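You operate a simulated robot arm through the tools that you are given. There is no shell and no other tool. Be economical: measure what you need, move in short steps, check, and stop when the job is done.

You run a simulated two-armed robot. Do the job below in one go: nothing can be reset, and whatever is moved stays where it is left.

## Task
Wipe up the spill on the foot of the bed with the green cloth and put it back.

The check looks at the end state, three seconds after you hand in, the way a careful person would. Anything else that was tipped, shoved, dropped, spilled or broken makes it a failure. Flat cloth is picked up by pressing the open fingertips on it (5 to 10 N) and closing them slowly along it; thin cloth reads only 2 to 8 mm in the jaws.

## Robot
Two 7-joint arms with two-finger parallel grippers on one trunk, on a base that drives. Base frame: it is fixed to the floor where the robot stands at the start and does not move with it; the origin is under the middle of the robot, x ahead of it, y to its left, z up. Units: cm, degrees, N and s.
The left shoulder is at the start at [0.8, 7.5, 102.6], the right one opposite. With the tool pointing down near the work surface each hand reaches from about 20 to 60 cm from the robot's upright axis, wherever it stands, measured 20 degrees to its own side. Payload 1.57 kg a hand.
The TCP of each hand is the grasp point between the finger pads, 3 cm short of the fingertips. In the tool frame z runs along the fingers and y along their closing line. The gripper opens to 8 cm. The fingers are 1.7 cm wide and 1.2 cm thick; the gripper's body (4 by 8.2 cm) begins 8 cm behind the TCP.
Orientation is that of the tool frame in the base frame, as a unit quaternion [w, x, y, z]. With the fingers straight down and closing along the base's y, the tool's x points along the base's -x, its y along +y and its z along -z.

## Interface
- The arms move only by the tool apply_moves. It takes "left_steps", "right_steps" or both (then of equal length, played together; a hand with none holds still); each is a list of rows, each a list of 3 entries, a list of its own where there are three numbers: the shift along the tool's x, y, z in cm, then the turn, a rotation vector about the tool's x, y, z in degrees, then the closure in counts, from 0 (fully open) to 255 (shut). In form: [[[tx, ty, tz], [wx, wy, wz], jaw], ...]. A call has 1 to 20 rows; each row is the pose to reach, as a shift and turn from the pose commanded when the call began, along the tool's axes at that moment. Each row takes 0.2 s and may step no farther than 5 cm and 8.6 degrees from the row before; otherwise, or with a gripper value out of range, the whole call is refused. Where a pose cannot be reached the arm comes as near as it can. A force on the tool above 40 N (or 10 N above the force at the start of the call, whichever is more), or a blocked arm, ends the call early, and 0.2 s more pass. The fingers move at their own pace (about 4.5 cm/s each) and stop on an object; they squeeze with about 26 N. The grip force told is the motor's: it shows also when the fingers shut on nothing. Time passes only in rows, and 0.2 s behind the last, so rows that repeat a pose let the fingers close. The reply holds the time, the measured pose of the TCP, the force on the tool along the base axes, the opening and the grip force, in the units named above and with some noise, with the torque about the TCP (base axes, N m) and any sound that the robot's microphone picked up.
- Cameras (640 x 400 px; columns grow to the right, rows downward): "scene" is now at [7.35, -6.23, 113.15]; the picture's right is [-0.26, -0.97, -0.04], its down [-0.66, 0.21, -0.72] and it looks along [0.70, -0.16, -0.69] (base axes); focal length 292 px, centre (320, 200). "left" rides on the left gripper at [7.2, 0.7, -12.2] in its tool frame; the picture's right is [-0.09, 1.00, 0.00], its down [-0.84, -0.08, -0.54] and it looks along [-0.54, -0.05, 0.84] (tool axes); focal length 238 px, centre (320, 200). "right" rides on the right gripper at [7.2, -0.7, -12.2] in its tool frame; the picture's right is [0.09, 1.00, 0.00], its down [-0.84, 0.08, -0.54] and it looks along [-0.54, 0.05, 0.84] (tool axes); focal length 238 px, centre (320, 200). There is no depth. A picture from a camera that has moved, and an enlarged one, comes with that camera's place and axes in the base frame and with its lens.
- capture(camera): a new picture of that camera. The clock stands still meanwhile.
- move_column(by): slides the trunk up (or, below 0, down) by that many cm; the arms and the scene camera ride with it, the base frame stays. It gives what a move gives, with no picture.
- steer(legs): drives the robot by 1 to 6 legs, each [ahead, left, turn to the left] in cm, cm and degrees, along the robot's own axes; the way and the turn of a leg run together, so that a leg with both is an arc; at most 150 cm and 180 degrees a leg. The arms and the cameras ride along, it lands a little off, and it stops where it bumps. It gives what a move gives.
- turn_head(pan, tilt): turns the head with the scene camera to pan (to the left, within 80 degrees either way) and tilt (down, from -29 to 69), counted from straight ahead of the robot. It gives what a move gives.
- enlarge(camera, box): a new picture of the part [left, top, right, bottom] of that camera's present view, enlarged. The clock stands still meanwhile.
- hand_in(): hands the job in; it is judged then, once.

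Work in short steps. Places have to be worked out from the pictures, the camera data and where the tool is seen: move nearer, look again, correct. Check each grasp and each placing, and mend what went wrong. You have 120 turns and 88 pictures in all, those below and enlarged ones among them. Open the grippers and draw the arms clear of the work before you hand the job in, unless the task says otherwise; then end with one line.

The tools are called after ">>>" as name(argument=value, ...) on one line, values as JSON. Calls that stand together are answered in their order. apply_moves: Moves the arms, as the interface text tells. Its arguments: {"type":"object","properties":{"left_steps":{"type":"array","items":{"type":"array"}},"right_steps":{"type":"array","items":{"type":"array"}}},"required":[]} The other tools are called the same way: move_column (by) slides the trunk up or down; steer (legs) drives the base; turn_head (pan, tilt) turns the head that bears the scene camera; capture (camera) takes a picture; enlarge (camera, box) takes an enlarged picture of a part of a camera's view; hand_in () hands the job in.

At the start:

```text
t: 0.0
left_position: [31.61, -10.64, 89.85]
left_tool_rot: [0.013, 0.016, 1.0, 0.018]
left_force: [0.1, -0.8, 1.3]
left_ft_torque: [0.02, 0.02, 0.02]
left_width: 8.01
left_grip_force: 0.0
right_position: [26.78, -32.01, 85.15]
right_tool_rot: [0.006, 0.0, 1.0, 0.019]
right_force: [0.4, -0.3, -0.2]
right_ft_torque: [0.0, 0.04, -0.04]
right_width: 7.99
right_grip_force: 0.0
trunk travel left (down, up): [-7.5, 49.5]
robot x, y, heading: [0.06, -0.17, -0.1]
head pan, tilt: [-14.8, 44.2]
```

scene: 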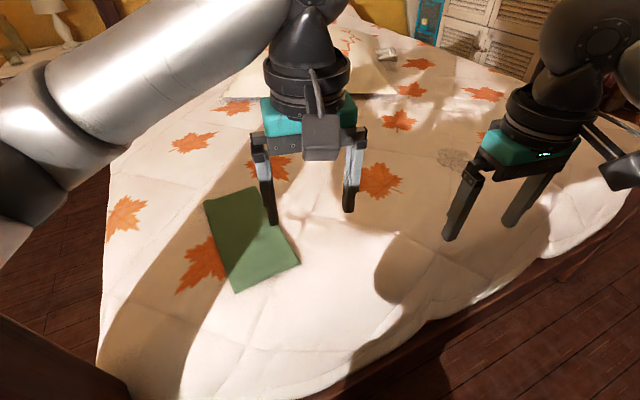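
right: 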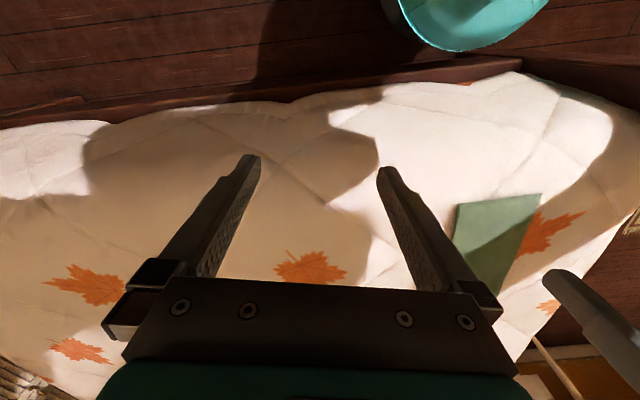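
left: 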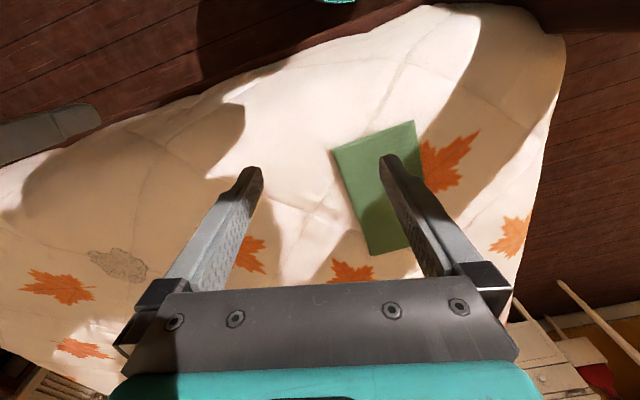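

I'll look closer at the spill and the cloth, with camera data, before moving.

>>> enlarge(camera="scene", box=[360, 80, 520, 220])

>>> capture(camera="left")

>>> enlarge(camera="scene", box=[160, 160, 360, 310])

```text
2.86 times, centred on (440, 150) of scene
camera zoom: at [7.35, -6.23, 113.15], right [-0.26, -0.97, -0.04], down [-0.66, 0.21, -0.72], along [0.7, -0.16, -0.69], focal length 834 px, centre (-23, 343)
```

zoom: 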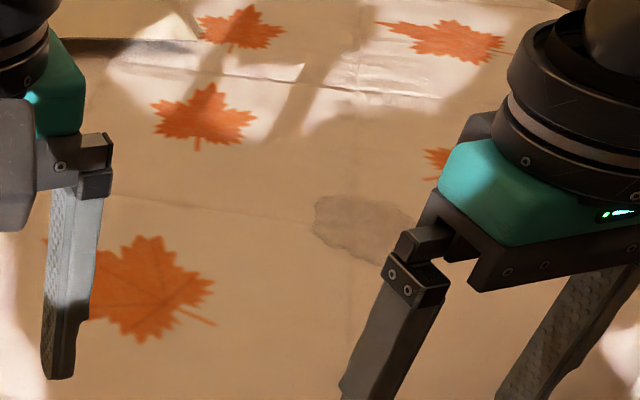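

```text
83 pictures are left
camera left: at [24.18, -10.08, 101.96], right [0.12, 0.99, 0.04], down [0.82, -0.12, 0.56], along [0.56, -0.04, -0.83], focal length 238 px, centre (320, 200)
```

left: 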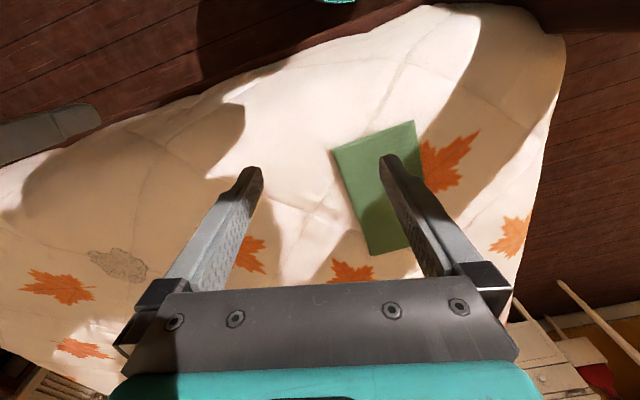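

```text
2.67 times, centred on (260, 235) of scene
camera zoom: at [7.35, -6.23, 113.15], right [-0.26, -0.97, -0.04], down [-0.66, 0.21, -0.72], along [0.7, -0.16, -0.69], focal length 778 px, centre (480, 107)
```

zoom: 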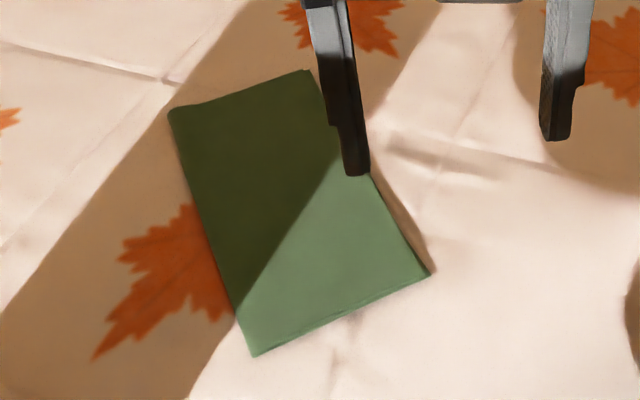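

Estimates: cloth top at z≈68, corners about (35,3), (38,-9), (61,9), (62.5,-3). The spill is near (57,-54) and the bed edge is rotated about 13° left. I'll look to the right to check the driving lane.

>>> turn_head(pan=-60, tilt=40)

>>> capture(camera="scene")

```text
t: 1.1
left_position: [31.12, -11.07, 90.12]
left_tool_rot: [0.014, 0.029, 0.999, 0.014]
left_force: [-0.6, 0.3, -0.2]
left_ft_torque: [-0.02, 0.01, 0.0]
left_width: 7.99
left_grip_force: 0.1
right_position: [26.66, -31.66, 85.48]
right_tool_rot: [0.007, 0.001, 1.0, 0.017]
right_force: [0.3, -0.1, -0.4]
right_ft_torque: [0.02, 0.02, 0.01]
right_width: 8.0
right_grip_force: 0.0
trunk travel left (down, up): [-7.5, 49.5]
robot x, y, heading: [0.06, -0.35, -0.2]
head pan, tilt: [-60.0, 40.0]
```

```text
81 pictures are left
camera scene: at [3.65, -10.99, 113.54], right [-0.87, -0.5, -0.03], down [-0.31, 0.58, -0.75], along [0.39, -0.64, -0.66], focal length 292 px, centre (320, 200)
```

scene: 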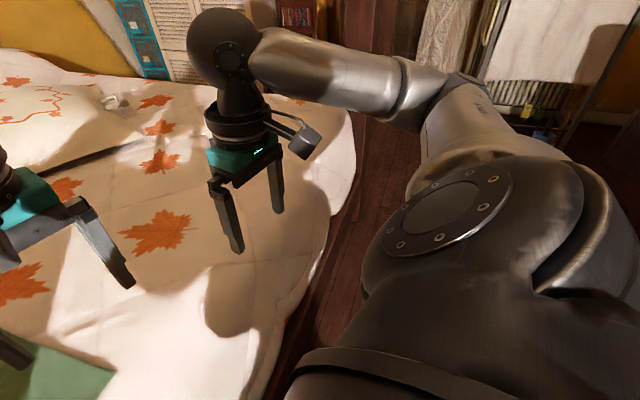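

The lane to the right is clear. I'll square the robot to the bed by turning left 13°, then draw the left arm aside.

>>> steer(legs=[[0, 0, 13]])

>>> turn_head(pan=-5, tilt=50)

>>> apply_moves(left_steps=[[[0, 4, 0], [0, 0, 0], 0], [[2, 8, -1], [0, 0, 0], 0], [[4, 12, -2], [0, 0, 0], 0], [[5, 16, -3], [0, 0, 0], 0], [[6, 20, -3], [0, 0, 0], 0]])

>>> capture(camera="scene")

```text
t: 1.9
left_position: [30.37, -11.72, 90.46]
left_tool_rot: [0.017, 0.044, 0.999, 0.007]
left_force: [0.9, 0.0, 0.1]
left_ft_torque: [-0.02, 0.04, -0.01]
left_width: 8.01
left_grip_force: 0.1
right_position: [27.28, -31.05, 85.59]
right_tool_rot: [0.005, -0.006, 1.0, 0.011]
right_force: [0.4, -0.2, 0.6]
right_ft_torque: [0.02, 0.01, -0.03]
right_width: 8.01
right_grip_force: 0.0
trunk travel left (down, up): [-7.5, 49.5]
robot x, y, heading: [0.09, -0.92, 0.7]
head pan, tilt: [-60.0, 40.0]
stopped in leg 1: the robot was blocked; the commanded pose is now the measured one
```

```text
t: 3.1
left_position: [30.26, -11.68, 90.4]
left_tool_rot: [0.016, 0.044, 0.999, 0.007]
left_force: [-0.7, -0.9, -0.2]
left_ft_torque: [-0.01, 0.02, -0.02]
left_width: 8.01
left_grip_force: 0.0
right_position: [27.43, -30.93, 85.74]
right_tool_rot: [0.005, -0.007, 1.0, 0.012]
right_force: [0.7, 1.0, 1.0]
right_ft_torque: [0.0, 0.01, -0.03]
right_width: 8.0
right_grip_force: 0.0
trunk travel left (down, up): [-7.5, 49.5]
robot x, y, heading: [-0.13, -0.35, 0.8]
head pan, tilt: [-5.0, 50.0]
```

```text
t: 4.2
left_position: [25.94, -6.6, 92.92]
left_tool_rot: [0.004, 0.169, 0.986, -0.007]
left_force: [0.6, -0.4, 0.2]
left_ft_torque: [0.02, 0.0, 0.0]
left_width: 8.01
left_grip_force: 0.1
right_position: [29.5, -36.07, 85.46]
right_tool_rot: [-0.001, 0.0, 1.0, 0.007]
right_force: [-0.4, 0.9, 0.4]
right_ft_torque: [-0.01, -0.01, -0.02]
right_width: 7.98
right_grip_force: 0.1
trunk travel left (down, up): [-7.5, 49.5]
robot x, y, heading: [1.91, -6.08, 0.0]
head pan, tilt: [-5.0, 50.0]
stopped in row 5 (left hand): the arm was blocked; the commanded pose is now the measured one
```

```text
80 pictures are left
camera scene: at [10.25, -8.32, 112.37], right [-0.08, -1.0, -0.02], down [-0.77, 0.07, -0.64], along [0.64, -0.04, -0.77], focal length 292 px, centre (320, 200)
```

scene: 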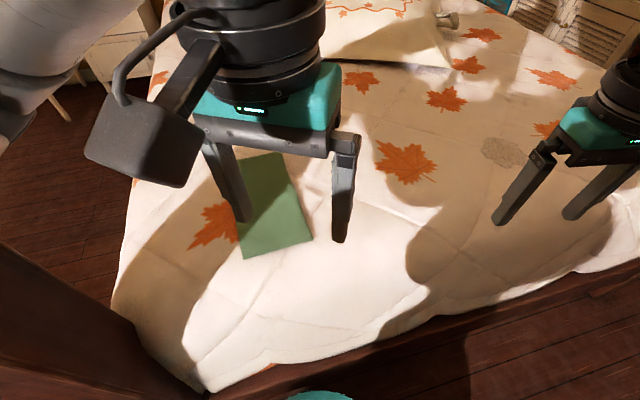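

The left arm is pressing against something on the left, and the base got pushed 6 cm right. I'll look there before doing anything else.

>>> turn_head(pan=70, tilt=35)

>>> capture(camera="scene")

```text
t: 5.6
left_position: [26.11, -6.62, 92.88]
left_tool_rot: [0.003, 0.169, 0.986, -0.007]
left_force: [0.3, 1.3, 0.1]
left_ft_torque: [-0.02, 0.03, -0.03]
left_width: 8.0
left_grip_force: 0.1
right_position: [29.7, -35.99, 85.37]
right_tool_rot: [-0.003, -0.003, 1.0, 0.008]
right_force: [1.0, -0.6, 0.8]
right_ft_torque: [0.0, 0.0, -0.01]
right_width: 7.99
right_grip_force: 0.1
trunk travel left (down, up): [-7.5, 49.5]
robot x, y, heading: [1.35, -6.03, 0.2]
head pan, tilt: [70.0, 35.0]
```

```text
79 pictures are left
camera scene: at [5.63, 0.55, 114.67], right [0.94, -0.34, -0.01], down [-0.2, -0.53, -0.83], along [0.27, 0.78, -0.56], focal length 292 px, centre (320, 200)
```

scene: 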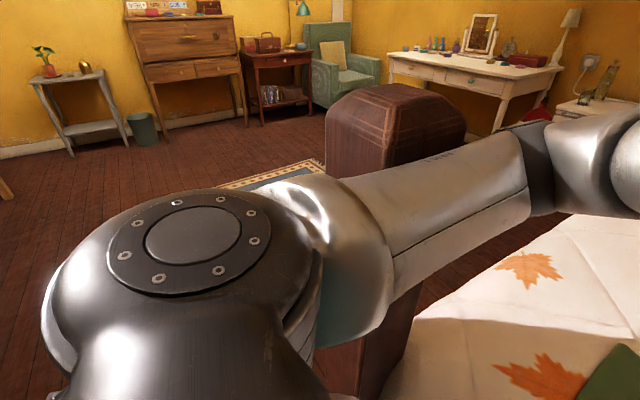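

It is a fixed bedpost, and my left elbow rests on it. I'll back off to the right 16 cm so the left arm is free; it can then fetch the cloth.

>>> steer(legs=[[0, -16, 0]])

>>> turn_head(pan=5, tilt=45)

>>> capture(camera="scene")

```text
t: 7.1
left_position: [26.03, -20.48, 92.95]
left_tool_rot: [0.007, 0.155, 0.988, -0.014]
left_force: [-0.5, -0.4, -0.4]
left_ft_torque: [0.0, 0.0, -0.01]
left_width: 7.99
left_grip_force: 0.1
right_position: [29.54, -50.4, 86.05]
right_tool_rot: [0.0, -0.006, 1.0, 0.0]
right_force: [-0.5, -0.1, -0.4]
right_ft_torque: [-0.02, 0.0, -0.01]
right_width: 7.98
right_grip_force: 0.1
trunk travel left (down, up): [-7.5, 49.5]
robot x, y, heading: [1.41, -21.83, 0.8]
head pan, tilt: [70.0, 35.0]
```

```text
t: 8.4
left_position: [26.01, -20.44, 92.93]
left_tool_rot: [0.008, 0.156, 0.988, -0.014]
left_force: [0.7, 0.2, 0.0]
left_ft_torque: [-0.03, -0.01, 0.01]
left_width: 7.99
left_grip_force: 0.2
right_position: [29.49, -50.35, 86.0]
right_tool_rot: [0.001, -0.006, 1.0, 0.001]
right_force: [-0.3, 0.2, 0.6]
right_ft_torque: [-0.02, 0.01, 0.01]
right_width: 7.98
right_grip_force: 0.1
trunk travel left (down, up): [-7.5, 49.5]
robot x, y, heading: [1.66, -22.06, 0.9]
head pan, tilt: [5.0, 45.0]
```

```text
78 pictures are left
camera scene: at [10.27, -20.96, 113.06], right [0.1, -0.99, 0.0], down [-0.7, -0.07, -0.71], along [0.7, 0.07, -0.71], focal length 292 px, centre (320, 200)
```

scene: 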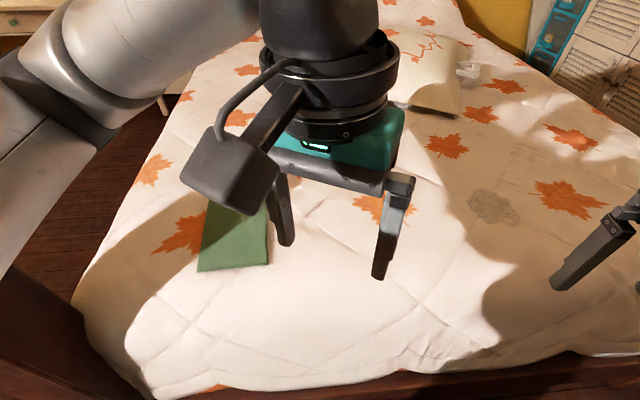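

The spill is at about (56.7,-53), roughly 11 cm across, and the cloth's near end is confirmed. I'll bring the left hand above the cloth's near end, at yaw +12.5° and z≈79.

>>> apply_moves(left_steps=[[[-1, 3, 1], [0, 0, -5], 0], [[-2, 6, 3], [0, 0, -10], 0], [[-3, 9, 5], [0, 0, -15], 0], [[-4, 12, 7], [0, 0, -20], 0], [[-5, 15, 9], [0, 0, -24], 0], [[-6, 18, 11], [0, 0, -28], 0], [[-7.1, 21.3, 13.5], [0, 0, -30.5], 0], [[-7.1, 21.3, 13.5], [0, 0, -30.5], 0]])

>>> capture(camera="left")

>>> capture(camera="scene")

```text
t: 10.4
left_position: [40.5, -7.26, 79.88]
left_tool_rot: [0.01, -0.077, 0.997, -0.015]
left_force: [0.4, 0.5, 0.2]
left_ft_torque: [-0.06, 0.04, -0.02]
left_width: 7.99
left_grip_force: 0.0
right_position: [29.35, -52.56, 85.33]
right_tool_rot: [0.0, 0.002, 1.0, 0.009]
right_force: [0.8, -0.1, 0.1]
right_ft_torque: [0.04, 0.07, -0.02]
right_width: 8.0
right_grip_force: 0.0
trunk travel left (down, up): [-7.5, 49.5]
robot x, y, heading: [1.7, -22.51, -0.3]
head pan, tilt: [5.0, 45.0]
stopped in row 8 (left hand): the arm was blocked; the commanded pose is now the measured one
```

```text
77 pictures are left
camera left: at [33.08, -7.21, 91.92], right [-0.06, 1.0, -0.03], down [0.83, 0.07, 0.56], along [0.56, 0.01, -0.83], focal length 238 px, centre (320, 200)
```

left: 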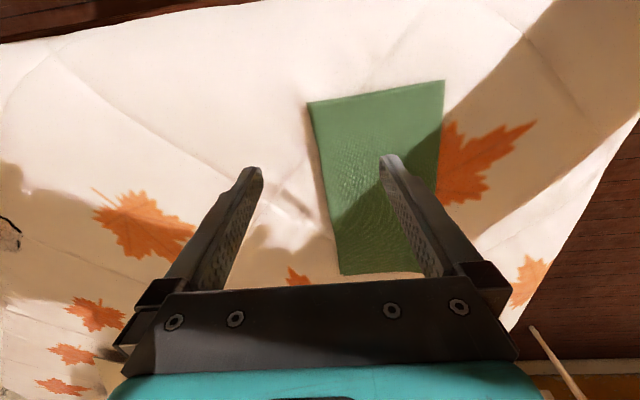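

```text
76 pictures are left
camera scene: at [10.66, -23.39, 113.04], right [0.08, -1.0, -0.02], down [-0.71, -0.05, -0.71], along [0.7, 0.07, -0.71], focal length 292 px, centre (320, 200)
```

scene: 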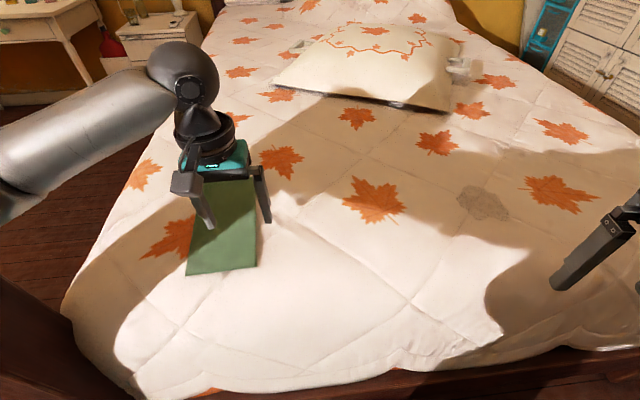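

The elbow touches the post again. I'll drive another 13 cm right; the hand is clear above the cloth.

>>> steer(legs=[[0, -13, 0]])

```text
t: 11.7
left_position: [40.14, -17.92, 79.42]
left_tool_rot: [0.007, -0.088, 0.996, -0.023]
left_force: [0.0, 0.1, 0.6]
left_ft_torque: [0.04, 0.0, 0.0]
left_width: 8.01
left_grip_force: 0.0
right_position: [29.37, -63.73, 85.93]
right_tool_rot: [0.0, -0.002, 1.0, 0.001]
right_force: [0.1, 0.1, 0.2]
right_ft_torque: [-0.01, -0.02, 0.0]
right_width: 8.01
right_grip_force: 0.0
trunk travel left (down, up): [-7.5, 49.5]
robot x, y, heading: [1.45, -35.17, 0.1]
head pan, tilt: [5.0, 45.0]
```

The post is clear now. I'll move the left hand over the pinch point (39.3,-2.4), levelled, to about 4 cm above the cloth.

>>> apply_moves(left_steps=[[[-0.5, 4, 0], [-1, 0, -1], 0], [[-1, 8, 1], [-2, 0.5, -2], 0], [[-1.5, 12, 2], [-2.7, 0.6, -2.5], 0], [[-1.9, 15.4, 3.7], [-2.7, 0.6, -2.5], 0], [[-1.9, 15.4, 3.7], [-2.7, 0.6, -2.5], 0]])

>>> capture(camera="left")

>>> capture(camera="scene")

```text
t: 12.9
left_position: [39.23, -2.72, 74.99]
left_tool_rot: [-0.001, -0.108, 0.994, 0.0]
left_force: [0.0, -0.6, 0.7]
left_ft_torque: [-0.03, 0.01, 0.01]
left_width: 8.0
left_grip_force: 0.0
right_position: [29.41, -63.76, 86.01]
right_tool_rot: [0.0, -0.001, 1.0, 0.001]
right_force: [0.0, 0.2, -0.3]
right_ft_torque: [0.01, 0.02, -0.02]
right_width: 8.0
right_grip_force: 0.2
trunk travel left (down, up): [-7.5, 49.5]
robot x, y, heading: [1.55, -34.92, 0.2]
head pan, tilt: [5.0, 45.0]
```

```text
75 pictures are left
camera left: at [32.21, -3.52, 87.23], right [-0.13, 0.99, 0.0], down [0.83, 0.11, 0.54], along [0.54, 0.07, -0.84], focal length 238 px, centre (320, 200)
```

left: 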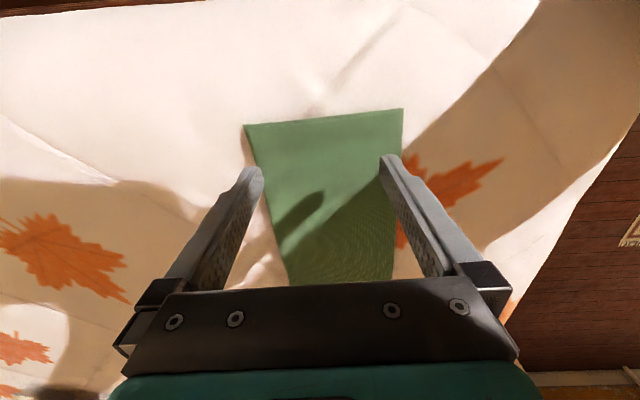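

```text
74 pictures are left
camera scene: at [10.38, -34.15, 113.06], right [0.09, -1.0, 0.0], down [-0.7, -0.06, -0.71], along [0.7, 0.06, -0.71], focal length 292 px, centre (320, 200)
```

scene: 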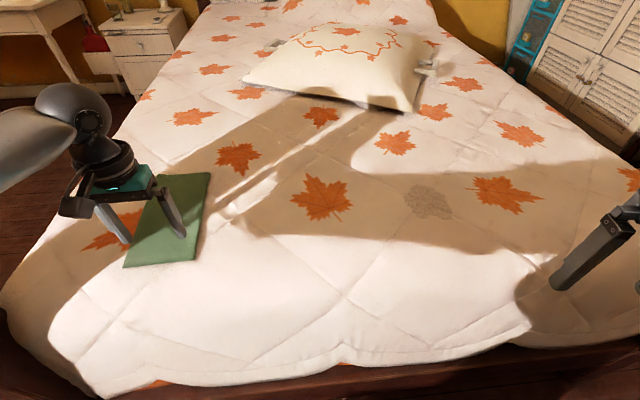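

The hand is well centred across the cloth's near end. I'll descend gently until I feel contact.

>>> apply_moves(left_steps=[[[0, 0, 1], [0, 0, 0], 0], [[0, 0, 2], [0, 0, 0], 0], [[0, 0, 3], [0, 0, 0], 0], [[0, 0, 3.5], [0, 0, 0], 0], [[0, 0, 3.5], [0, 0, 0], 0]])

```text
t: 14.1
left_position: [39.27, -2.52, 71.58]
left_tool_rot: [-0.001, -0.109, 0.994, 0.0]
left_force: [-0.1, -0.3, -0.3]
left_ft_torque: [-0.02, -0.01, 0.01]
left_width: 8.03
left_grip_force: 0.1
right_position: [29.39, -63.74, 86.02]
right_tool_rot: [0.001, -0.002, 1.0, -0.001]
right_force: [-0.3, -0.6, 0.2]
right_ft_torque: [0.03, -0.01, 0.01]
right_width: 8.0
right_grip_force: 0.0
trunk travel left (down, up): [-7.5, 49.5]
robot x, y, heading: [1.5, -34.95, 0.1]
head pan, tilt: [5.0, 45.0]
```

No contact yet, so I'll go on in small steps.

>>> apply_moves(left_steps=[[[0, 0, 0.3], [0, 0, 0], 0], [[0, 0, 0.6], [0, 0, 0], 0], [[0, 0, 0.6], [0, 0, 0], 0]])

>>> enlarge(camera="scene", box=[60, 140, 260, 290])

```text
t: 14.9
left_position: [39.22, -2.64, 71.15]
left_tool_rot: [0.002, -0.11, 0.994, -0.001]
left_force: [-6.3, 0.3, 24.4]
left_ft_torque: [-0.72, 0.02, -0.13]
left_width: 7.99
left_grip_force: 0.0
right_position: [29.24, -63.79, 86.16]
right_tool_rot: [0.001, -0.002, 1.0, 0.0]
right_force: [0.2, 0.4, 0.0]
right_ft_torque: [-0.05, -0.02, -0.01]
right_width: 8.0
right_grip_force: 0.0
trunk travel left (down, up): [-7.5, 49.5]
robot x, y, heading: [1.05, -34.73, -0.0]
head pan, tilt: [5.0, 45.0]
```

```text
2.67 times, centred on (160, 215) of scene
camera zoom: at [10.21, -34.25, 113.1], right [0.09, -1.0, 0.0], down [-0.7, -0.06, -0.71], along [0.71, 0.06, -0.71], focal length 778 px, centre (747, 160)
```

zoom: 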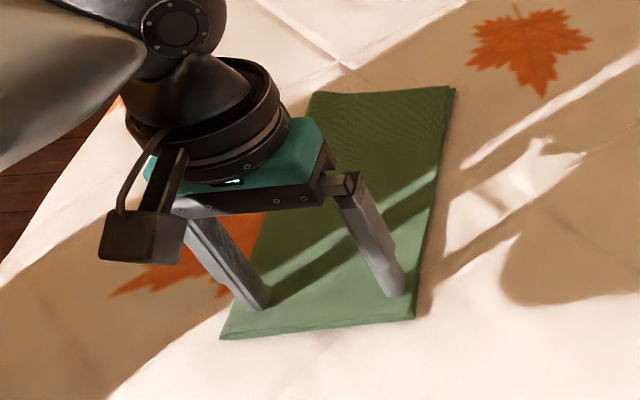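

Contact is at tip height 68.3, but 24 N is too firm. I'll ease off to 5–10 N.

>>> apply_moves(left_steps=[[[0, 0, -0.2], [0, 0, 0], 0], [[0, 0, -0.2], [0, 0, 0], 0]])

```text
t: 15.5
left_position: [39.21, -2.55, 71.17]
left_tool_rot: [0.0, -0.109, 0.994, 0.0]
left_force: [-2.0, 0.9, 19.6]
left_ft_torque: [-0.69, -0.08, -0.02]
left_width: 7.98
left_grip_force: 0.1
right_position: [29.28, -63.84, 86.03]
right_tool_rot: [0.001, -0.002, 1.0, 0.001]
right_force: [-0.1, 0.3, -0.3]
right_ft_torque: [0.0, 0.01, -0.02]
right_width: 8.0
right_grip_force: 0.0
trunk travel left (down, up): [-7.5, 49.5]
robot x, y, heading: [0.89, -35.19, 0.3]
head pan, tilt: [5.0, 45.0]
```

The torque shows the load is all on the right finger. I'll tilt 2° to bring the left one down.

>>> apply_moves(left_steps=[[[0, 0, 0], [1, 0, 0], 0], [[0, 0, 0], [2, 0, 0], 0], [[0, 0, 0], [2, 0, 0], 0]])

```text
t: 16.3
left_position: [39.3, -2.53, 71.26]
left_tool_rot: [0.005, -0.11, 0.994, -0.016]
left_force: [-2.4, 3.3, 28.5]
left_ft_torque: [1.39, 0.42, 0.06]
left_width: 8.0
left_grip_force: 0.1
right_position: [29.14, -63.72, 86.03]
right_tool_rot: [0.0, -0.002, 1.0, 0.0]
right_force: [-0.2, 0.3, 0.0]
right_ft_torque: [-0.03, 0.0, -0.01]
right_width: 7.99
right_grip_force: 0.1
trunk travel left (down, up): [-7.5, 49.5]
robot x, y, heading: [1.65, -35.0, 0.3]
head pan, tilt: [5.0, 45.0]
```

That was too much; about 0.7° balances it. I'll back off 0.2 cm as well.

>>> apply_moves(left_steps=[[[0, 0, -0.15], [-0.7, 0, 0], 0], [[0, 0, -0.15], [-1.3, 0, 0], 0], [[0, 0, -0.15], [-1.3, 0, 0], 0]])

```text
t: 17.1
left_position: [39.29, -2.52, 71.28]
left_tool_rot: [0.0, -0.11, 0.994, -0.006]
left_force: [0.5, 6.0, 12.6]
left_ft_torque: [0.61, 0.14, -0.05]
left_width: 7.99
left_grip_force: 0.0
right_position: [29.24, -63.77, 85.99]
right_tool_rot: [0.0, -0.002, 1.0, 0.0]
right_force: [-0.1, 0.4, 0.7]
right_ft_torque: [-0.01, -0.02, 0.01]
right_width: 8.01
right_grip_force: 0.2
trunk travel left (down, up): [-7.5, 49.5]
robot x, y, heading: [1.62, -34.93, -0.1]
head pan, tilt: [5.0, 45.0]
```

At 12.6 N it is nearly right. I'll take a last small correction and then close slowly along the cloth.

>>> apply_moves(left_steps=[[[0, 0, -0.03], [-0.4, 0, 0], 0], [[0, 0, -0.03], [-0.4, 0, 0], 20], [[0, 0, -0.03], [-0.4, 0, 0], 40], [[0, 0, -0.03], [-0.4, 0, 0], 60], [[0, 0, -0.03], [-0.4, 0, 0], 80], [[0, 0, -0.03], [-0.4, 0, 0], 100]])

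>>> capture(camera="left")

```text
t: 18.5
left_position: [39.37, -2.55, 71.42]
left_tool_rot: [-0.001, -0.108, 0.994, -0.002]
left_force: [-0.9, -0.3, 0.6]
left_ft_torque: [-0.02, -0.03, -0.02]
left_width: 4.87
left_grip_force: 0.1
right_position: [29.29, -63.77, 85.96]
right_tool_rot: [-0.001, -0.002, 1.0, 0.0]
right_force: [-0.2, -0.2, -1.1]
right_ft_torque: [0.03, 0.01, -0.03]
right_width: 8.0
right_grip_force: 0.0
trunk travel left (down, up): [-7.5, 49.5]
robot x, y, heading: [1.51, -35.04, 0.3]
head pan, tilt: [5.0, 45.0]
```

```text
72 pictures are left
camera left: at [32.21, -3.34, 83.51], right [-0.13, 0.99, -0.01], down [0.83, 0.11, 0.54], along [0.54, 0.06, -0.84], focal length 238 px, centre (320, 200)
```

left: 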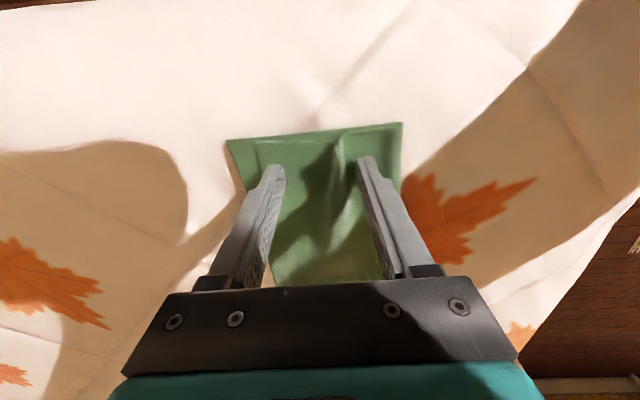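

The cloth is buckling up between the fingers but the contact went light. I'll press 0.15 cm more and continue closing.

>>> apply_moves(left_steps=[[[0, 0, 0.15], [0, 0, 0], 100], [[0, 0, 0.2], [0, 0, 0], 115], [[0, 0, 0.2], [0, 0, 0], 130], [[0, 0, 0.2], [0, 0, 0], 145], [[0, 0, 0.2], [0, 0, 0], 160]])

>>> capture(camera="left")

```text
t: 19.7
left_position: [39.33, -2.42, 71.23]
left_tool_rot: [0.001, -0.11, 0.994, -0.003]
left_force: [0.2, 1.9, 11.9]
left_ft_torque: [0.04, 0.0, -0.02]
left_width: 3.06
left_grip_force: 2.1
right_position: [29.28, -63.71, 86.04]
right_tool_rot: [0.0, -0.002, 1.0, 0.0]
right_force: [-0.3, -0.2, 0.3]
right_ft_torque: [0.0, -0.02, -0.01]
right_width: 7.98
right_grip_force: 0.1
trunk travel left (down, up): [-7.5, 49.5]
robot x, y, heading: [1.41, -34.92, 0.3]
head pan, tilt: [5.0, 45.0]
```

```text
71 pictures are left
camera left: at [32.19, -3.31, 83.39], right [-0.13, 0.99, -0.01], down [0.83, 0.11, 0.54], along [0.54, 0.06, -0.84], focal length 238 px, centre (320, 200)
```

left: 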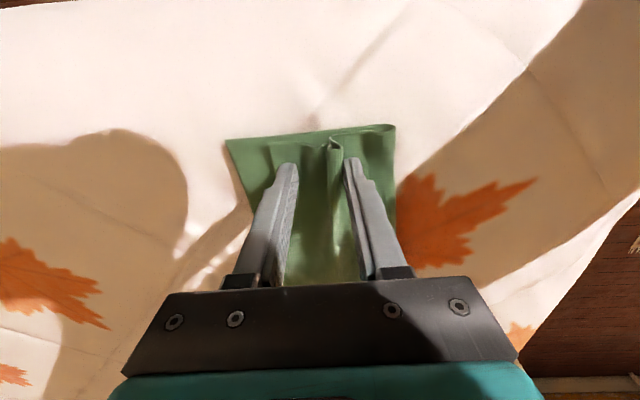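

A ridge is standing up between the fingers. I'll close the rest of the way.

>>> apply_moves(left_steps=[[[0, 0, 0], [0, 0, 0], 175], [[0, 0, 0], [0, 0, 0], 190], [[0, 0, 0], [0, 0, 0], 205], [[0, 0, 0], [0, 0, 0], 220], [[0, 0, 0], [0, 0, 0], 235], [[0, 0, 0], [0, 0, 0], 255], [[0, 0, 0], [0, 0, 0], 255], [[0, 0, 0], [0, 0, 0], 255]])

>>> capture(camera="left")

>>> enlarge(camera="scene", box=[60, 140, 260, 290])

```text
t: 21.5
left_position: [39.29, -2.65, 71.15]
left_tool_rot: [0.0, -0.108, 0.994, -0.004]
left_force: [1.4, -2.2, 16.6]
left_ft_torque: [-0.11, 0.01, -0.06]
left_width: 0.36
left_grip_force: 24.3
right_position: [29.31, -63.9, 86.01]
right_tool_rot: [0.001, -0.002, 1.0, 0.001]
right_force: [0.0, -0.3, -0.2]
right_ft_torque: [-0.03, -0.02, -0.01]
right_width: 8.04
right_grip_force: 0.0
trunk travel left (down, up): [-7.5, 49.5]
robot x, y, heading: [1.37, -34.78, 0.1]
head pan, tilt: [5.0, 45.0]
```

```text
70 pictures are left
camera left: at [32.17, -3.37, 83.39], right [-0.13, 0.99, -0.01], down [0.83, 0.11, 0.54], along [0.54, 0.06, -0.84], focal length 238 px, centre (320, 200)
```

left: 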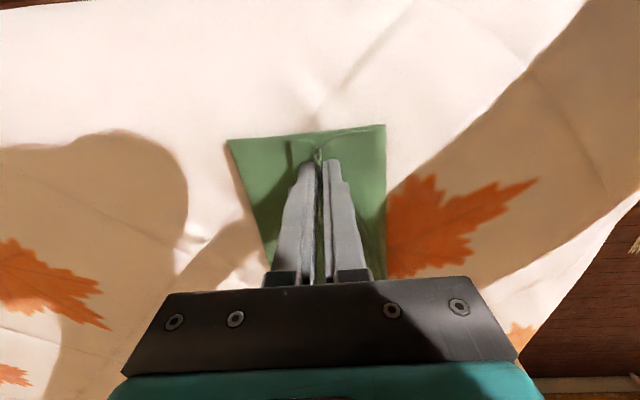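

```text
2.67 times, centred on (160, 215) of scene
camera zoom: at [10.32, -34.25, 113.07], right [0.09, -1.0, 0.0], down [-0.7, -0.06, -0.71], along [0.7, 0.06, -0.71], focal length 778 px, centre (747, 160)
```

zoom: 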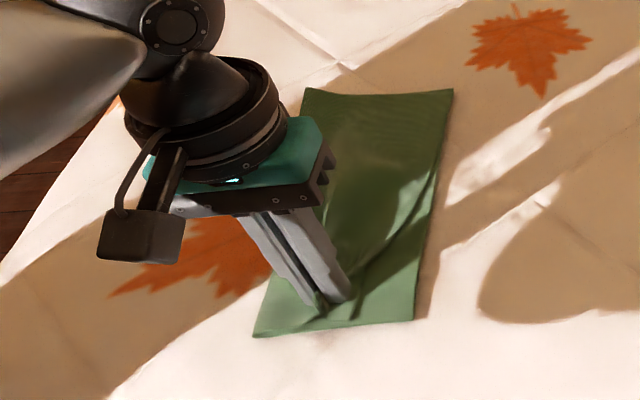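

The opening reads 3.6 mm with grip force, so cloth is held. I'll lift slowly 8 cm and look.

>>> apply_moves(left_steps=[[[0, 0, -1], [0, 0, 0], 255], [[0, 0, -2.5], [0, 0, 0], 255], [[0, 0, -4], [0, 0, 0], 255], [[0, 0, -6], [0, 0, 0], 255], [[0, 0, -8], [0, 0, 0], 255], [[0, 0, -8], [0, 0, 0], 255]])

>>> enlarge(camera="scene", box=[60, 120, 260, 290])

>>> capture(camera="left")

```text
t: 22.9
left_position: [39.39, -2.39, 79.27]
left_tool_rot: [0.0, -0.109, 0.994, -0.003]
left_force: [-0.4, -0.2, 0.3]
left_ft_torque: [-0.04, -0.01, -0.03]
left_width: 0.32
left_grip_force: 24.1
right_position: [29.26, -63.84, 86.01]
right_tool_rot: [0.0, -0.002, 1.0, 0.0]
right_force: [-0.6, 0.0, -0.6]
right_ft_torque: [0.0, 0.01, -0.03]
right_width: 8.0
right_grip_force: 0.0
trunk travel left (down, up): [-7.5, 49.5]
robot x, y, heading: [1.28, -35.15, 0.3]
head pan, tilt: [5.0, 45.0]
```

```text
2.35 times, centred on (160, 205) of scene
camera zoom: at [10.39, -34.16, 113.06], right [0.09, -1.0, 0.0], down [-0.7, -0.06, -0.71], along [0.7, 0.06, -0.71], focal length 686 px, centre (696, 188)
```

zoom: 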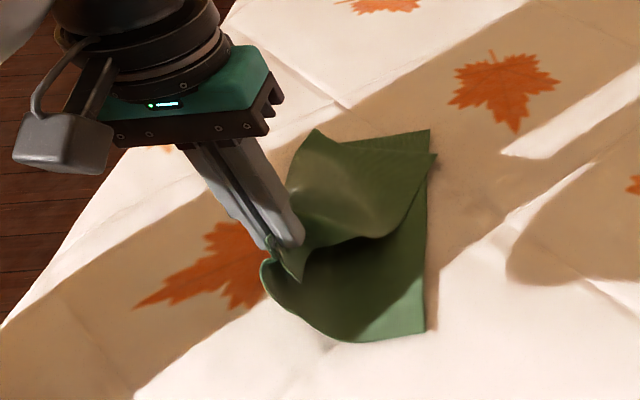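

```text
67 pictures are left
camera left: at [32.21, -3.24, 91.39], right [-0.13, 0.99, -0.01], down [0.83, 0.11, 0.54], along [0.54, 0.06, -0.84], focal length 238 px, centre (320, 200)
```

left: 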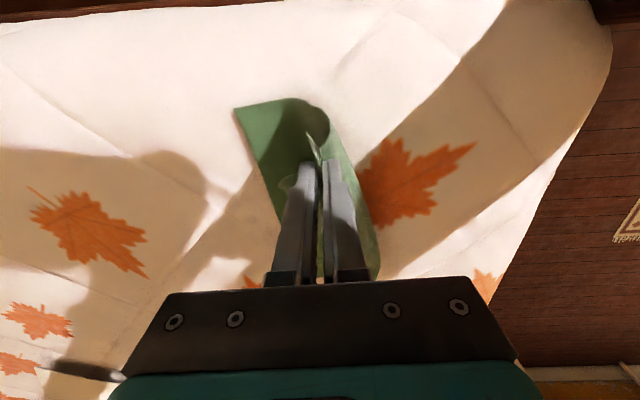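

Only the top layer came up, because the cloth is folded in half with the fold on its left long edge. I'll lay it back down and regrasp at the fold, so both layers trail from my grip and it stays folded.

>>> apply_moves(left_steps=[[[0, 0, 2], [0, 0, 0], 255], [[0, 0, 4], [0, 0, 0], 255], [[0, 0, 6], [0, 0, 0], 255], [[0, 0, 7.2], [0, 0, 0], 255], [[0, 0, 7.8], [0, 0, 0], 255], [[0, 0, 7.8], [0, 0, 0], 240], [[0, 0, 7.8], [0, 0, 0], 200], [[0, 0, 7.8], [0, 0, 0], 150], [[0, 0, 7.4], [0, 0, 0], 100], [[0, 0, 6], [0, 0, 0], 0], [[0, 0, 1], [0, 0, 0], 0], [[0, 0, -2], [0, 0, 0], 0], [[0, 0, -2], [0, 0, 0], 0]])

>>> enlarge(camera="scene", box=[60, 120, 260, 290])

>>> capture(camera="left")

```text
t: 25.7
left_position: [39.52, -2.55, 81.24]
left_tool_rot: [0.0, -0.109, 0.994, -0.003]
left_force: [-0.1, -0.7, -0.5]
left_ft_torque: [0.01, 0.0, 0.01]
left_width: 8.0
left_grip_force: 0.0
right_position: [29.38, -63.65, 85.99]
right_tool_rot: [-0.001, -0.002, 1.0, 0.0]
right_force: [0.2, 0.1, 0.1]
right_ft_torque: [0.0, 0.02, 0.0]
right_width: 7.98
right_grip_force: 0.0
trunk travel left (down, up): [-7.5, 49.5]
robot x, y, heading: [1.38, -35.17, 0.0]
head pan, tilt: [5.0, 45.0]
```

```text
2.35 times, centred on (160, 205) of scene
camera zoom: at [10.39, -34.16, 113.06], right [0.09, -1.0, 0.0], down [-0.7, -0.06, -0.71], along [0.7, 0.06, -0.71], focal length 686 px, centre (696, 188)
```

zoom: 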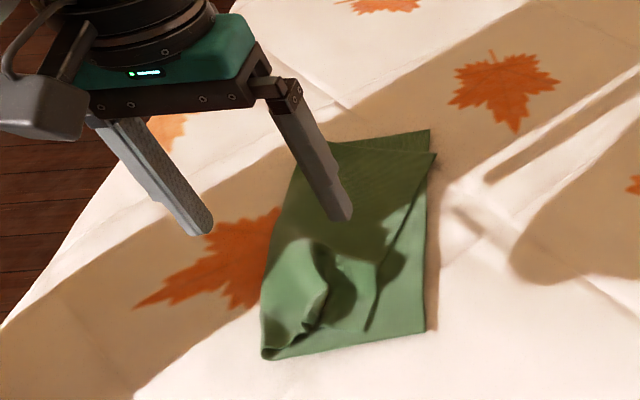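

```text
65 pictures are left
camera left: at [32.33, -3.29, 93.38], right [-0.13, 0.99, -0.01], down [0.83, 0.11, 0.54], along [0.54, 0.06, -0.84], focal length 238 px, centre (320, 200)
```

left: 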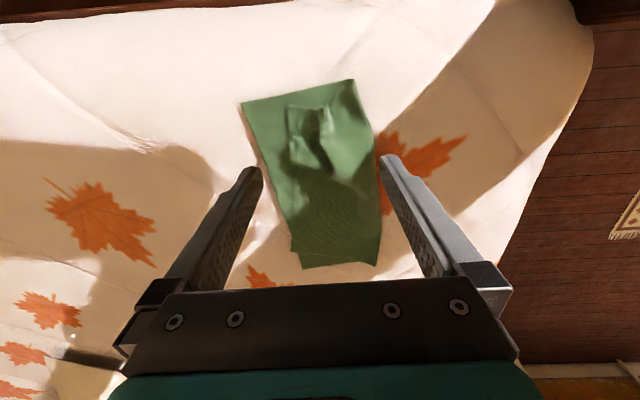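

The top layer is a bit skewed, and the fold runs from (34.6,0.3) to (59,8.6). I'll drive 9 cm ahead so the mid-fold is within easy reach, then look again.

>>> steer(legs=[[9, 0, 0]])

```text
t: 26.9
left_position: [46.12, -2.54, 80.98]
left_tool_rot: [-0.001, -0.111, 0.994, -0.005]
left_force: [0.5, 0.2, 0.9]
left_ft_torque: [-0.01, -0.02, -0.01]
left_width: 8.0
left_grip_force: 0.0
right_position: [36.31, -63.63, 85.94]
right_tool_rot: [0.001, -0.003, 1.0, 0.001]
right_force: [0.5, -0.1, 0.1]
right_ft_torque: [-0.04, 0.03, -0.01]
right_width: 7.99
right_grip_force: 0.1
trunk travel left (down, up): [-7.5, 49.5]
robot x, y, heading: [8.61, -34.82, 0.5]
head pan, tilt: [5.0, 45.0]
stopped in leg 1: the robot was blocked; the commanded pose is now the measured one
```

I've bumped the bed rail lightly at x=8.6. The mid-fold is now within reach, so I'll move above it at z≈75.

>>> apply_moves(left_steps=[[[-1.5, 3, 1], [0, 0, 0], 0], [[-3, 5, 3], [0, 0, 0], 0], [[-3.7, 6.4, 5], [0, 0, 0], 0], [[-3.7, 6.4, 6], [0, 0, 0], 0], [[-3.7, 6.4, 6], [0, 0, 0], 0]])

>>> capture(camera="left")

>>> enlarge(camera="scene", box=[40, 120, 260, 290])

```text
t: 28.1
left_position: [48.48, 4.68, 75.19]
left_tool_rot: [-0.001, -0.111, 0.994, -0.004]
left_force: [-0.2, 0.4, -0.3]
left_ft_torque: [0.0, 0.0, -0.01]
left_width: 8.02
left_grip_force: 0.0
right_position: [36.31, -63.63, 86.0]
right_tool_rot: [0.0, -0.003, 1.0, 0.001]
right_force: [0.5, 0.0, 0.0]
right_ft_torque: [0.01, -0.03, 0.03]
right_width: 8.0
right_grip_force: 0.2
trunk travel left (down, up): [-7.5, 49.5]
robot x, y, heading: [8.6, -34.87, 0.3]
head pan, tilt: [5.0, 45.0]
```

```text
64 pictures are left
camera left: at [41.32, 3.87, 87.35], right [-0.13, 0.99, -0.01], down [0.83, 0.11, 0.54], along [0.54, 0.06, -0.84], focal length 238 px, centre (320, 200)
```

left: 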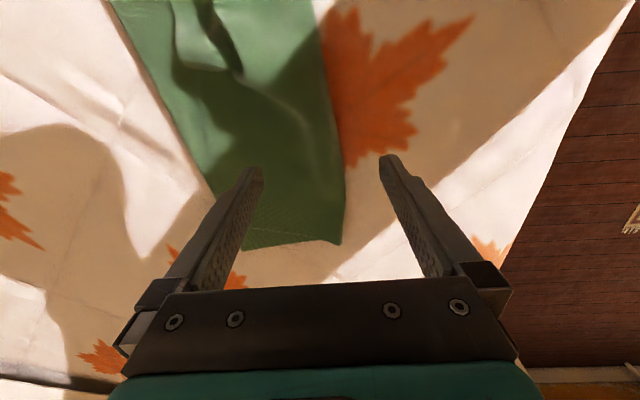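

```text
2.35 times, centred on (150, 205) of scene
camera zoom: at [17.2, -34.21, 113.06], right [0.09, -1.0, 0.0], down [-0.7, -0.07, -0.71], along [0.7, 0.07, -0.71], focal length 686 px, centre (720, 188)
```

zoom: 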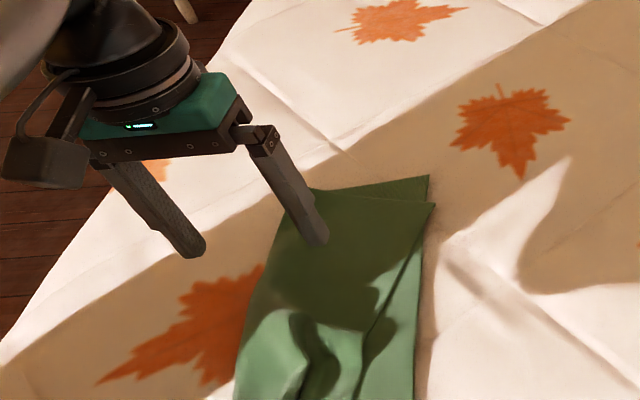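

The fold sits between the fingertips, inner finger over cloth and outer over the bed. I'll descend.

>>> apply_moves(left_steps=[[[0, 0, 1.5], [0, 0, 0], 0], [[0, 0, 3], [0, 0, 0], 0], [[0, 0, 3.5], [0, 0, 0], 0], [[0, 0, 3.8], [0, 0, 0], 0], [[0, 0, 3.8], [0, 0, 0], 0]])

```text
t: 29.3
left_position: [48.34, 4.54, 71.21]
left_tool_rot: [0.0, -0.111, 0.994, -0.004]
left_force: [-0.3, 0.3, 0.1]
left_ft_torque: [-0.05, 0.01, 0.01]
left_width: 7.98
left_grip_force: 0.1
right_position: [36.34, -63.76, 85.95]
right_tool_rot: [0.0, -0.003, 1.0, 0.001]
right_force: [0.3, 0.1, -0.1]
right_ft_torque: [0.03, 0.02, -0.02]
right_width: 8.01
right_grip_force: 0.0
trunk travel left (down, up): [-7.5, 49.5]
robot x, y, heading: [8.49, -34.61, 0.5]
head pan, tilt: [5.0, 45.0]
```

No contact yet, so I'll go finer.

>>> apply_moves(left_steps=[[[0, 0, 0.2], [0, 0, 0], 0], [[0, 0, 0.35], [0, 0, 0], 0], [[0, 0, 0.35], [0, 0, 0], 0]])

```text
t: 30.1
left_position: [48.38, 4.45, 71.19]
left_tool_rot: [0.001, -0.11, 0.994, -0.003]
left_force: [-3.9, -0.1, 20.7]
left_ft_torque: [-0.9, -0.11, -0.15]
left_width: 7.97
left_grip_force: 0.0
right_position: [36.17, -63.78, 86.17]
right_tool_rot: [0.001, -0.004, 1.0, 0.002]
right_force: [0.0, -0.2, -1.2]
right_ft_torque: [0.01, 0.01, -0.01]
right_width: 8.0
right_grip_force: 0.0
trunk travel left (down, up): [-7.5, 49.5]
robot x, y, heading: [8.35, -34.84, 0.1]
head pan, tilt: [5.0, 45.0]
```

Only the inner finger bears, as expected from the cloth's thickness. I'll tilt so the outer finger meets the bed.

>>> apply_moves(left_steps=[[[0, 0, -0.1], [1, 0, 0], 0], [[0, 0, -0.1], [1.8, 0, 0], 0], [[0, 0, -0.1], [1.8, 0, 0], 0]])

```text
t: 30.9
left_position: [48.29, 4.5, 71.13]
left_tool_rot: [0.002, -0.113, 0.993, -0.017]
left_force: [-2.1, 1.1, 23.5]
left_ft_torque: [1.16, 0.36, 0.11]
left_width: 8.0
left_grip_force: 0.0
right_position: [36.15, -63.79, 86.02]
right_tool_rot: [0.001, -0.002, 1.0, 0.002]
right_force: [0.7, -0.3, -0.5]
right_ft_torque: [0.02, 0.03, 0.01]
right_width: 8.02
right_grip_force: 0.1
trunk travel left (down, up): [-7.5, 49.5]
robot x, y, heading: [8.3, -34.84, 0.6]
head pan, tilt: [5.0, 45.0]
```

Now the outer one bears too much. I'll balance it, reduce the force, and close partway.

>>> apply_moves(left_steps=[[[0, 0, -0.1], [-0.8, 0, 0], 0], [[0, 0, -0.1], [-0.8, 0, 0], 0], [[0, 0, -0.1], [-0.8, 0, 0], 15], [[0, 0, -0.1], [-0.8, 0, 0], 30]])

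```text
t: 31.9
left_position: [48.33, 4.41, 71.11]
left_tool_rot: [0.0, -0.112, 0.994, -0.011]
left_force: [2.2, 7.4, 13.4]
left_ft_torque: [0.73, 0.05, -0.18]
left_width: 7.84
left_grip_force: 3.9
right_position: [36.26, -63.66, 86.12]
right_tool_rot: [-0.001, -0.004, 1.0, 0.002]
right_force: [0.3, 0.0, -0.4]
right_ft_torque: [0.03, 0.0, 0.04]
right_width: 7.96
right_grip_force: 0.1
trunk travel left (down, up): [-7.5, 49.5]
robot x, y, heading: [8.46, -34.92, 0.5]
head pan, tilt: [5.0, 45.0]
```

The outer finger sticks a little. I'll level slightly and keep closing.

>>> apply_moves(left_steps=[[[0, 0, -0.05], [-0.5, 0, 0], 35], [[0, 0, -0.05], [-0.5, 0, 0], 55], [[0, 0, -0.05], [-0.5, 0, 0], 75], [[0, 0, -0.05], [-0.5, 0, 0], 95], [[0, 0, -0.05], [-0.5, 0, 0], 110]])

>>> capture(camera="left")

```text
t: 33.1
left_position: [48.4, 4.54, 71.15]
left_tool_rot: [0.0, -0.111, 0.994, -0.006]
left_force: [-0.1, -1.9, 10.1]
left_ft_torque: [-0.31, -0.06, -0.02]
left_width: 4.68
left_grip_force: 1.1
right_position: [36.29, -63.82, 86.18]
right_tool_rot: [0.0, -0.003, 1.0, 0.001]
right_force: [0.2, -0.5, -0.2]
right_ft_torque: [-0.01, 0.0, -0.01]
right_width: 8.01
right_grip_force: 0.1
trunk travel left (down, up): [-7.5, 49.5]
robot x, y, heading: [8.13, -34.87, 0.1]
head pan, tilt: [5.0, 45.0]
```

```text
62 pictures are left
camera left: at [41.19, 3.73, 83.34], right [-0.13, 0.99, -0.01], down [0.83, 0.12, 0.54], along [0.54, 0.06, -0.84], focal length 238 px, centre (320, 200)
```

left: 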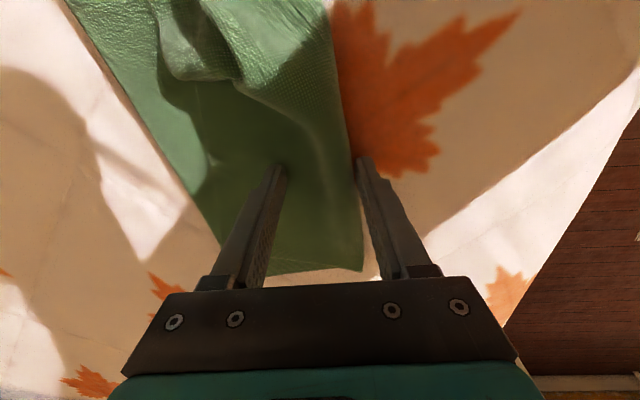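

The outer finger has just reached the fold edge and the inner holds the top. I'll continue closing with a slight tilt so the outer tip stays low.

>>> apply_moves(left_steps=[[[0, 0, 0], [0.4, 0, 0], 125], [[0, 0, 0], [0.4, 0, 0], 140], [[0, 0, 0], [0.4, 0, 0], 155], [[0, 0, 0], [0.4, 0, 0], 170], [[0, 0, 0], [0.4, 0, 0], 185]])

>>> capture(camera="left")

>>> enlarge(camera="scene", box=[80, 150, 220, 270])

```text
t: 34.3
left_position: [48.28, 4.51, 71.12]
left_tool_rot: [0.001, -0.11, 0.994, -0.011]
left_force: [1.0, -3.8, 10.0]
left_ft_torque: [-0.28, -0.07, 0.01]
left_width: 2.31
left_grip_force: 2.1
right_position: [36.27, -63.7, 86.0]
right_tool_rot: [0.0, -0.004, 1.0, 0.001]
right_force: [0.2, -0.6, -0.4]
right_ft_torque: [-0.01, 0.0, 0.0]
right_width: 7.97
right_grip_force: 0.0
trunk travel left (down, up): [-7.5, 49.5]
robot x, y, heading: [8.21, -35.09, 0.3]
head pan, tilt: [5.0, 45.0]
```

```text
61 pictures are left
camera left: at [41.15, 3.81, 83.34], right [-0.13, 0.99, -0.02], down [0.83, 0.12, 0.54], along [0.54, 0.05, -0.84], focal length 238 px, centre (320, 200)
```

left: 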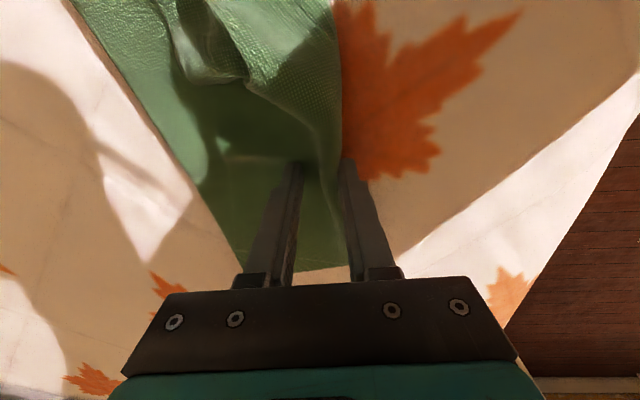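

```text
3.33 times, centred on (150, 210) of scene
camera zoom: at [17.15, -34.27, 113.06], right [0.09, -1.0, 0.0], down [-0.7, -0.07, -0.71], along [0.7, 0.07, -0.71], focal length 972 px, centre (887, 167)
```

zoom: 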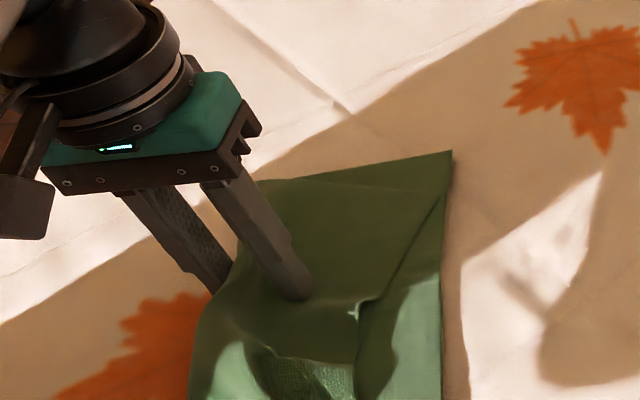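

The fold is bulging between the fingers, so I'll finish the closing.

>>> apply_moves(left_steps=[[[0, 0, 0], [0, 0, 0], 200], [[0, 0, 0], [0, 0, 0], 215], [[0, 0, 0], [0, 0, 0], 230], [[0, 0, 0], [0, 0, 0], 245], [[0, 0, 0], [0, 0, 0], 255], [[0, 0, 0], [0, 0, 0], 255], [[0, 0, 0], [0, 0, 0], 255]])

>>> capture(camera="left")

```text
t: 35.9
left_position: [48.36, 4.51, 71.24]
left_tool_rot: [0.0, -0.112, 0.994, -0.01]
left_force: [1.1, 1.9, 11.5]
left_ft_torque: [-0.06, -0.04, -0.03]
left_width: 0.27
left_grip_force: 24.5
right_position: [36.16, -63.79, 85.96]
right_tool_rot: [0.0, -0.003, 1.0, 0.001]
right_force: [-0.6, 0.0, 0.7]
right_ft_torque: [0.0, 0.0, 0.01]
right_width: 7.97
right_grip_force: 0.0
trunk travel left (down, up): [-7.5, 49.5]
robot x, y, heading: [8.61, -35.05, 0.6]
head pan, tilt: [5.0, 45.0]
```

```text
59 pictures are left
camera left: at [41.14, 3.87, 83.35], right [-0.13, 0.99, -0.02], down [0.83, 0.12, 0.54], along [0.54, 0.05, -0.84], focal length 238 px, centre (320, 200)
```

left: 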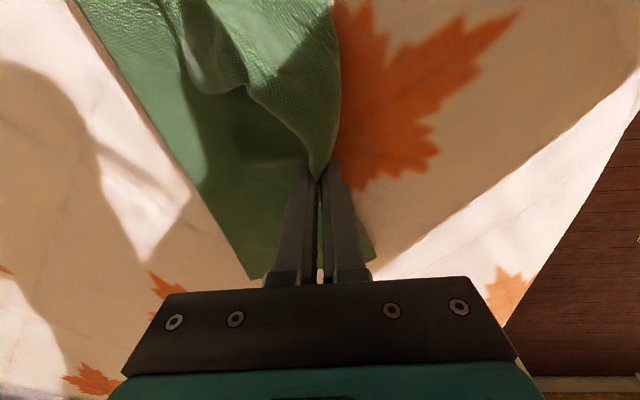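

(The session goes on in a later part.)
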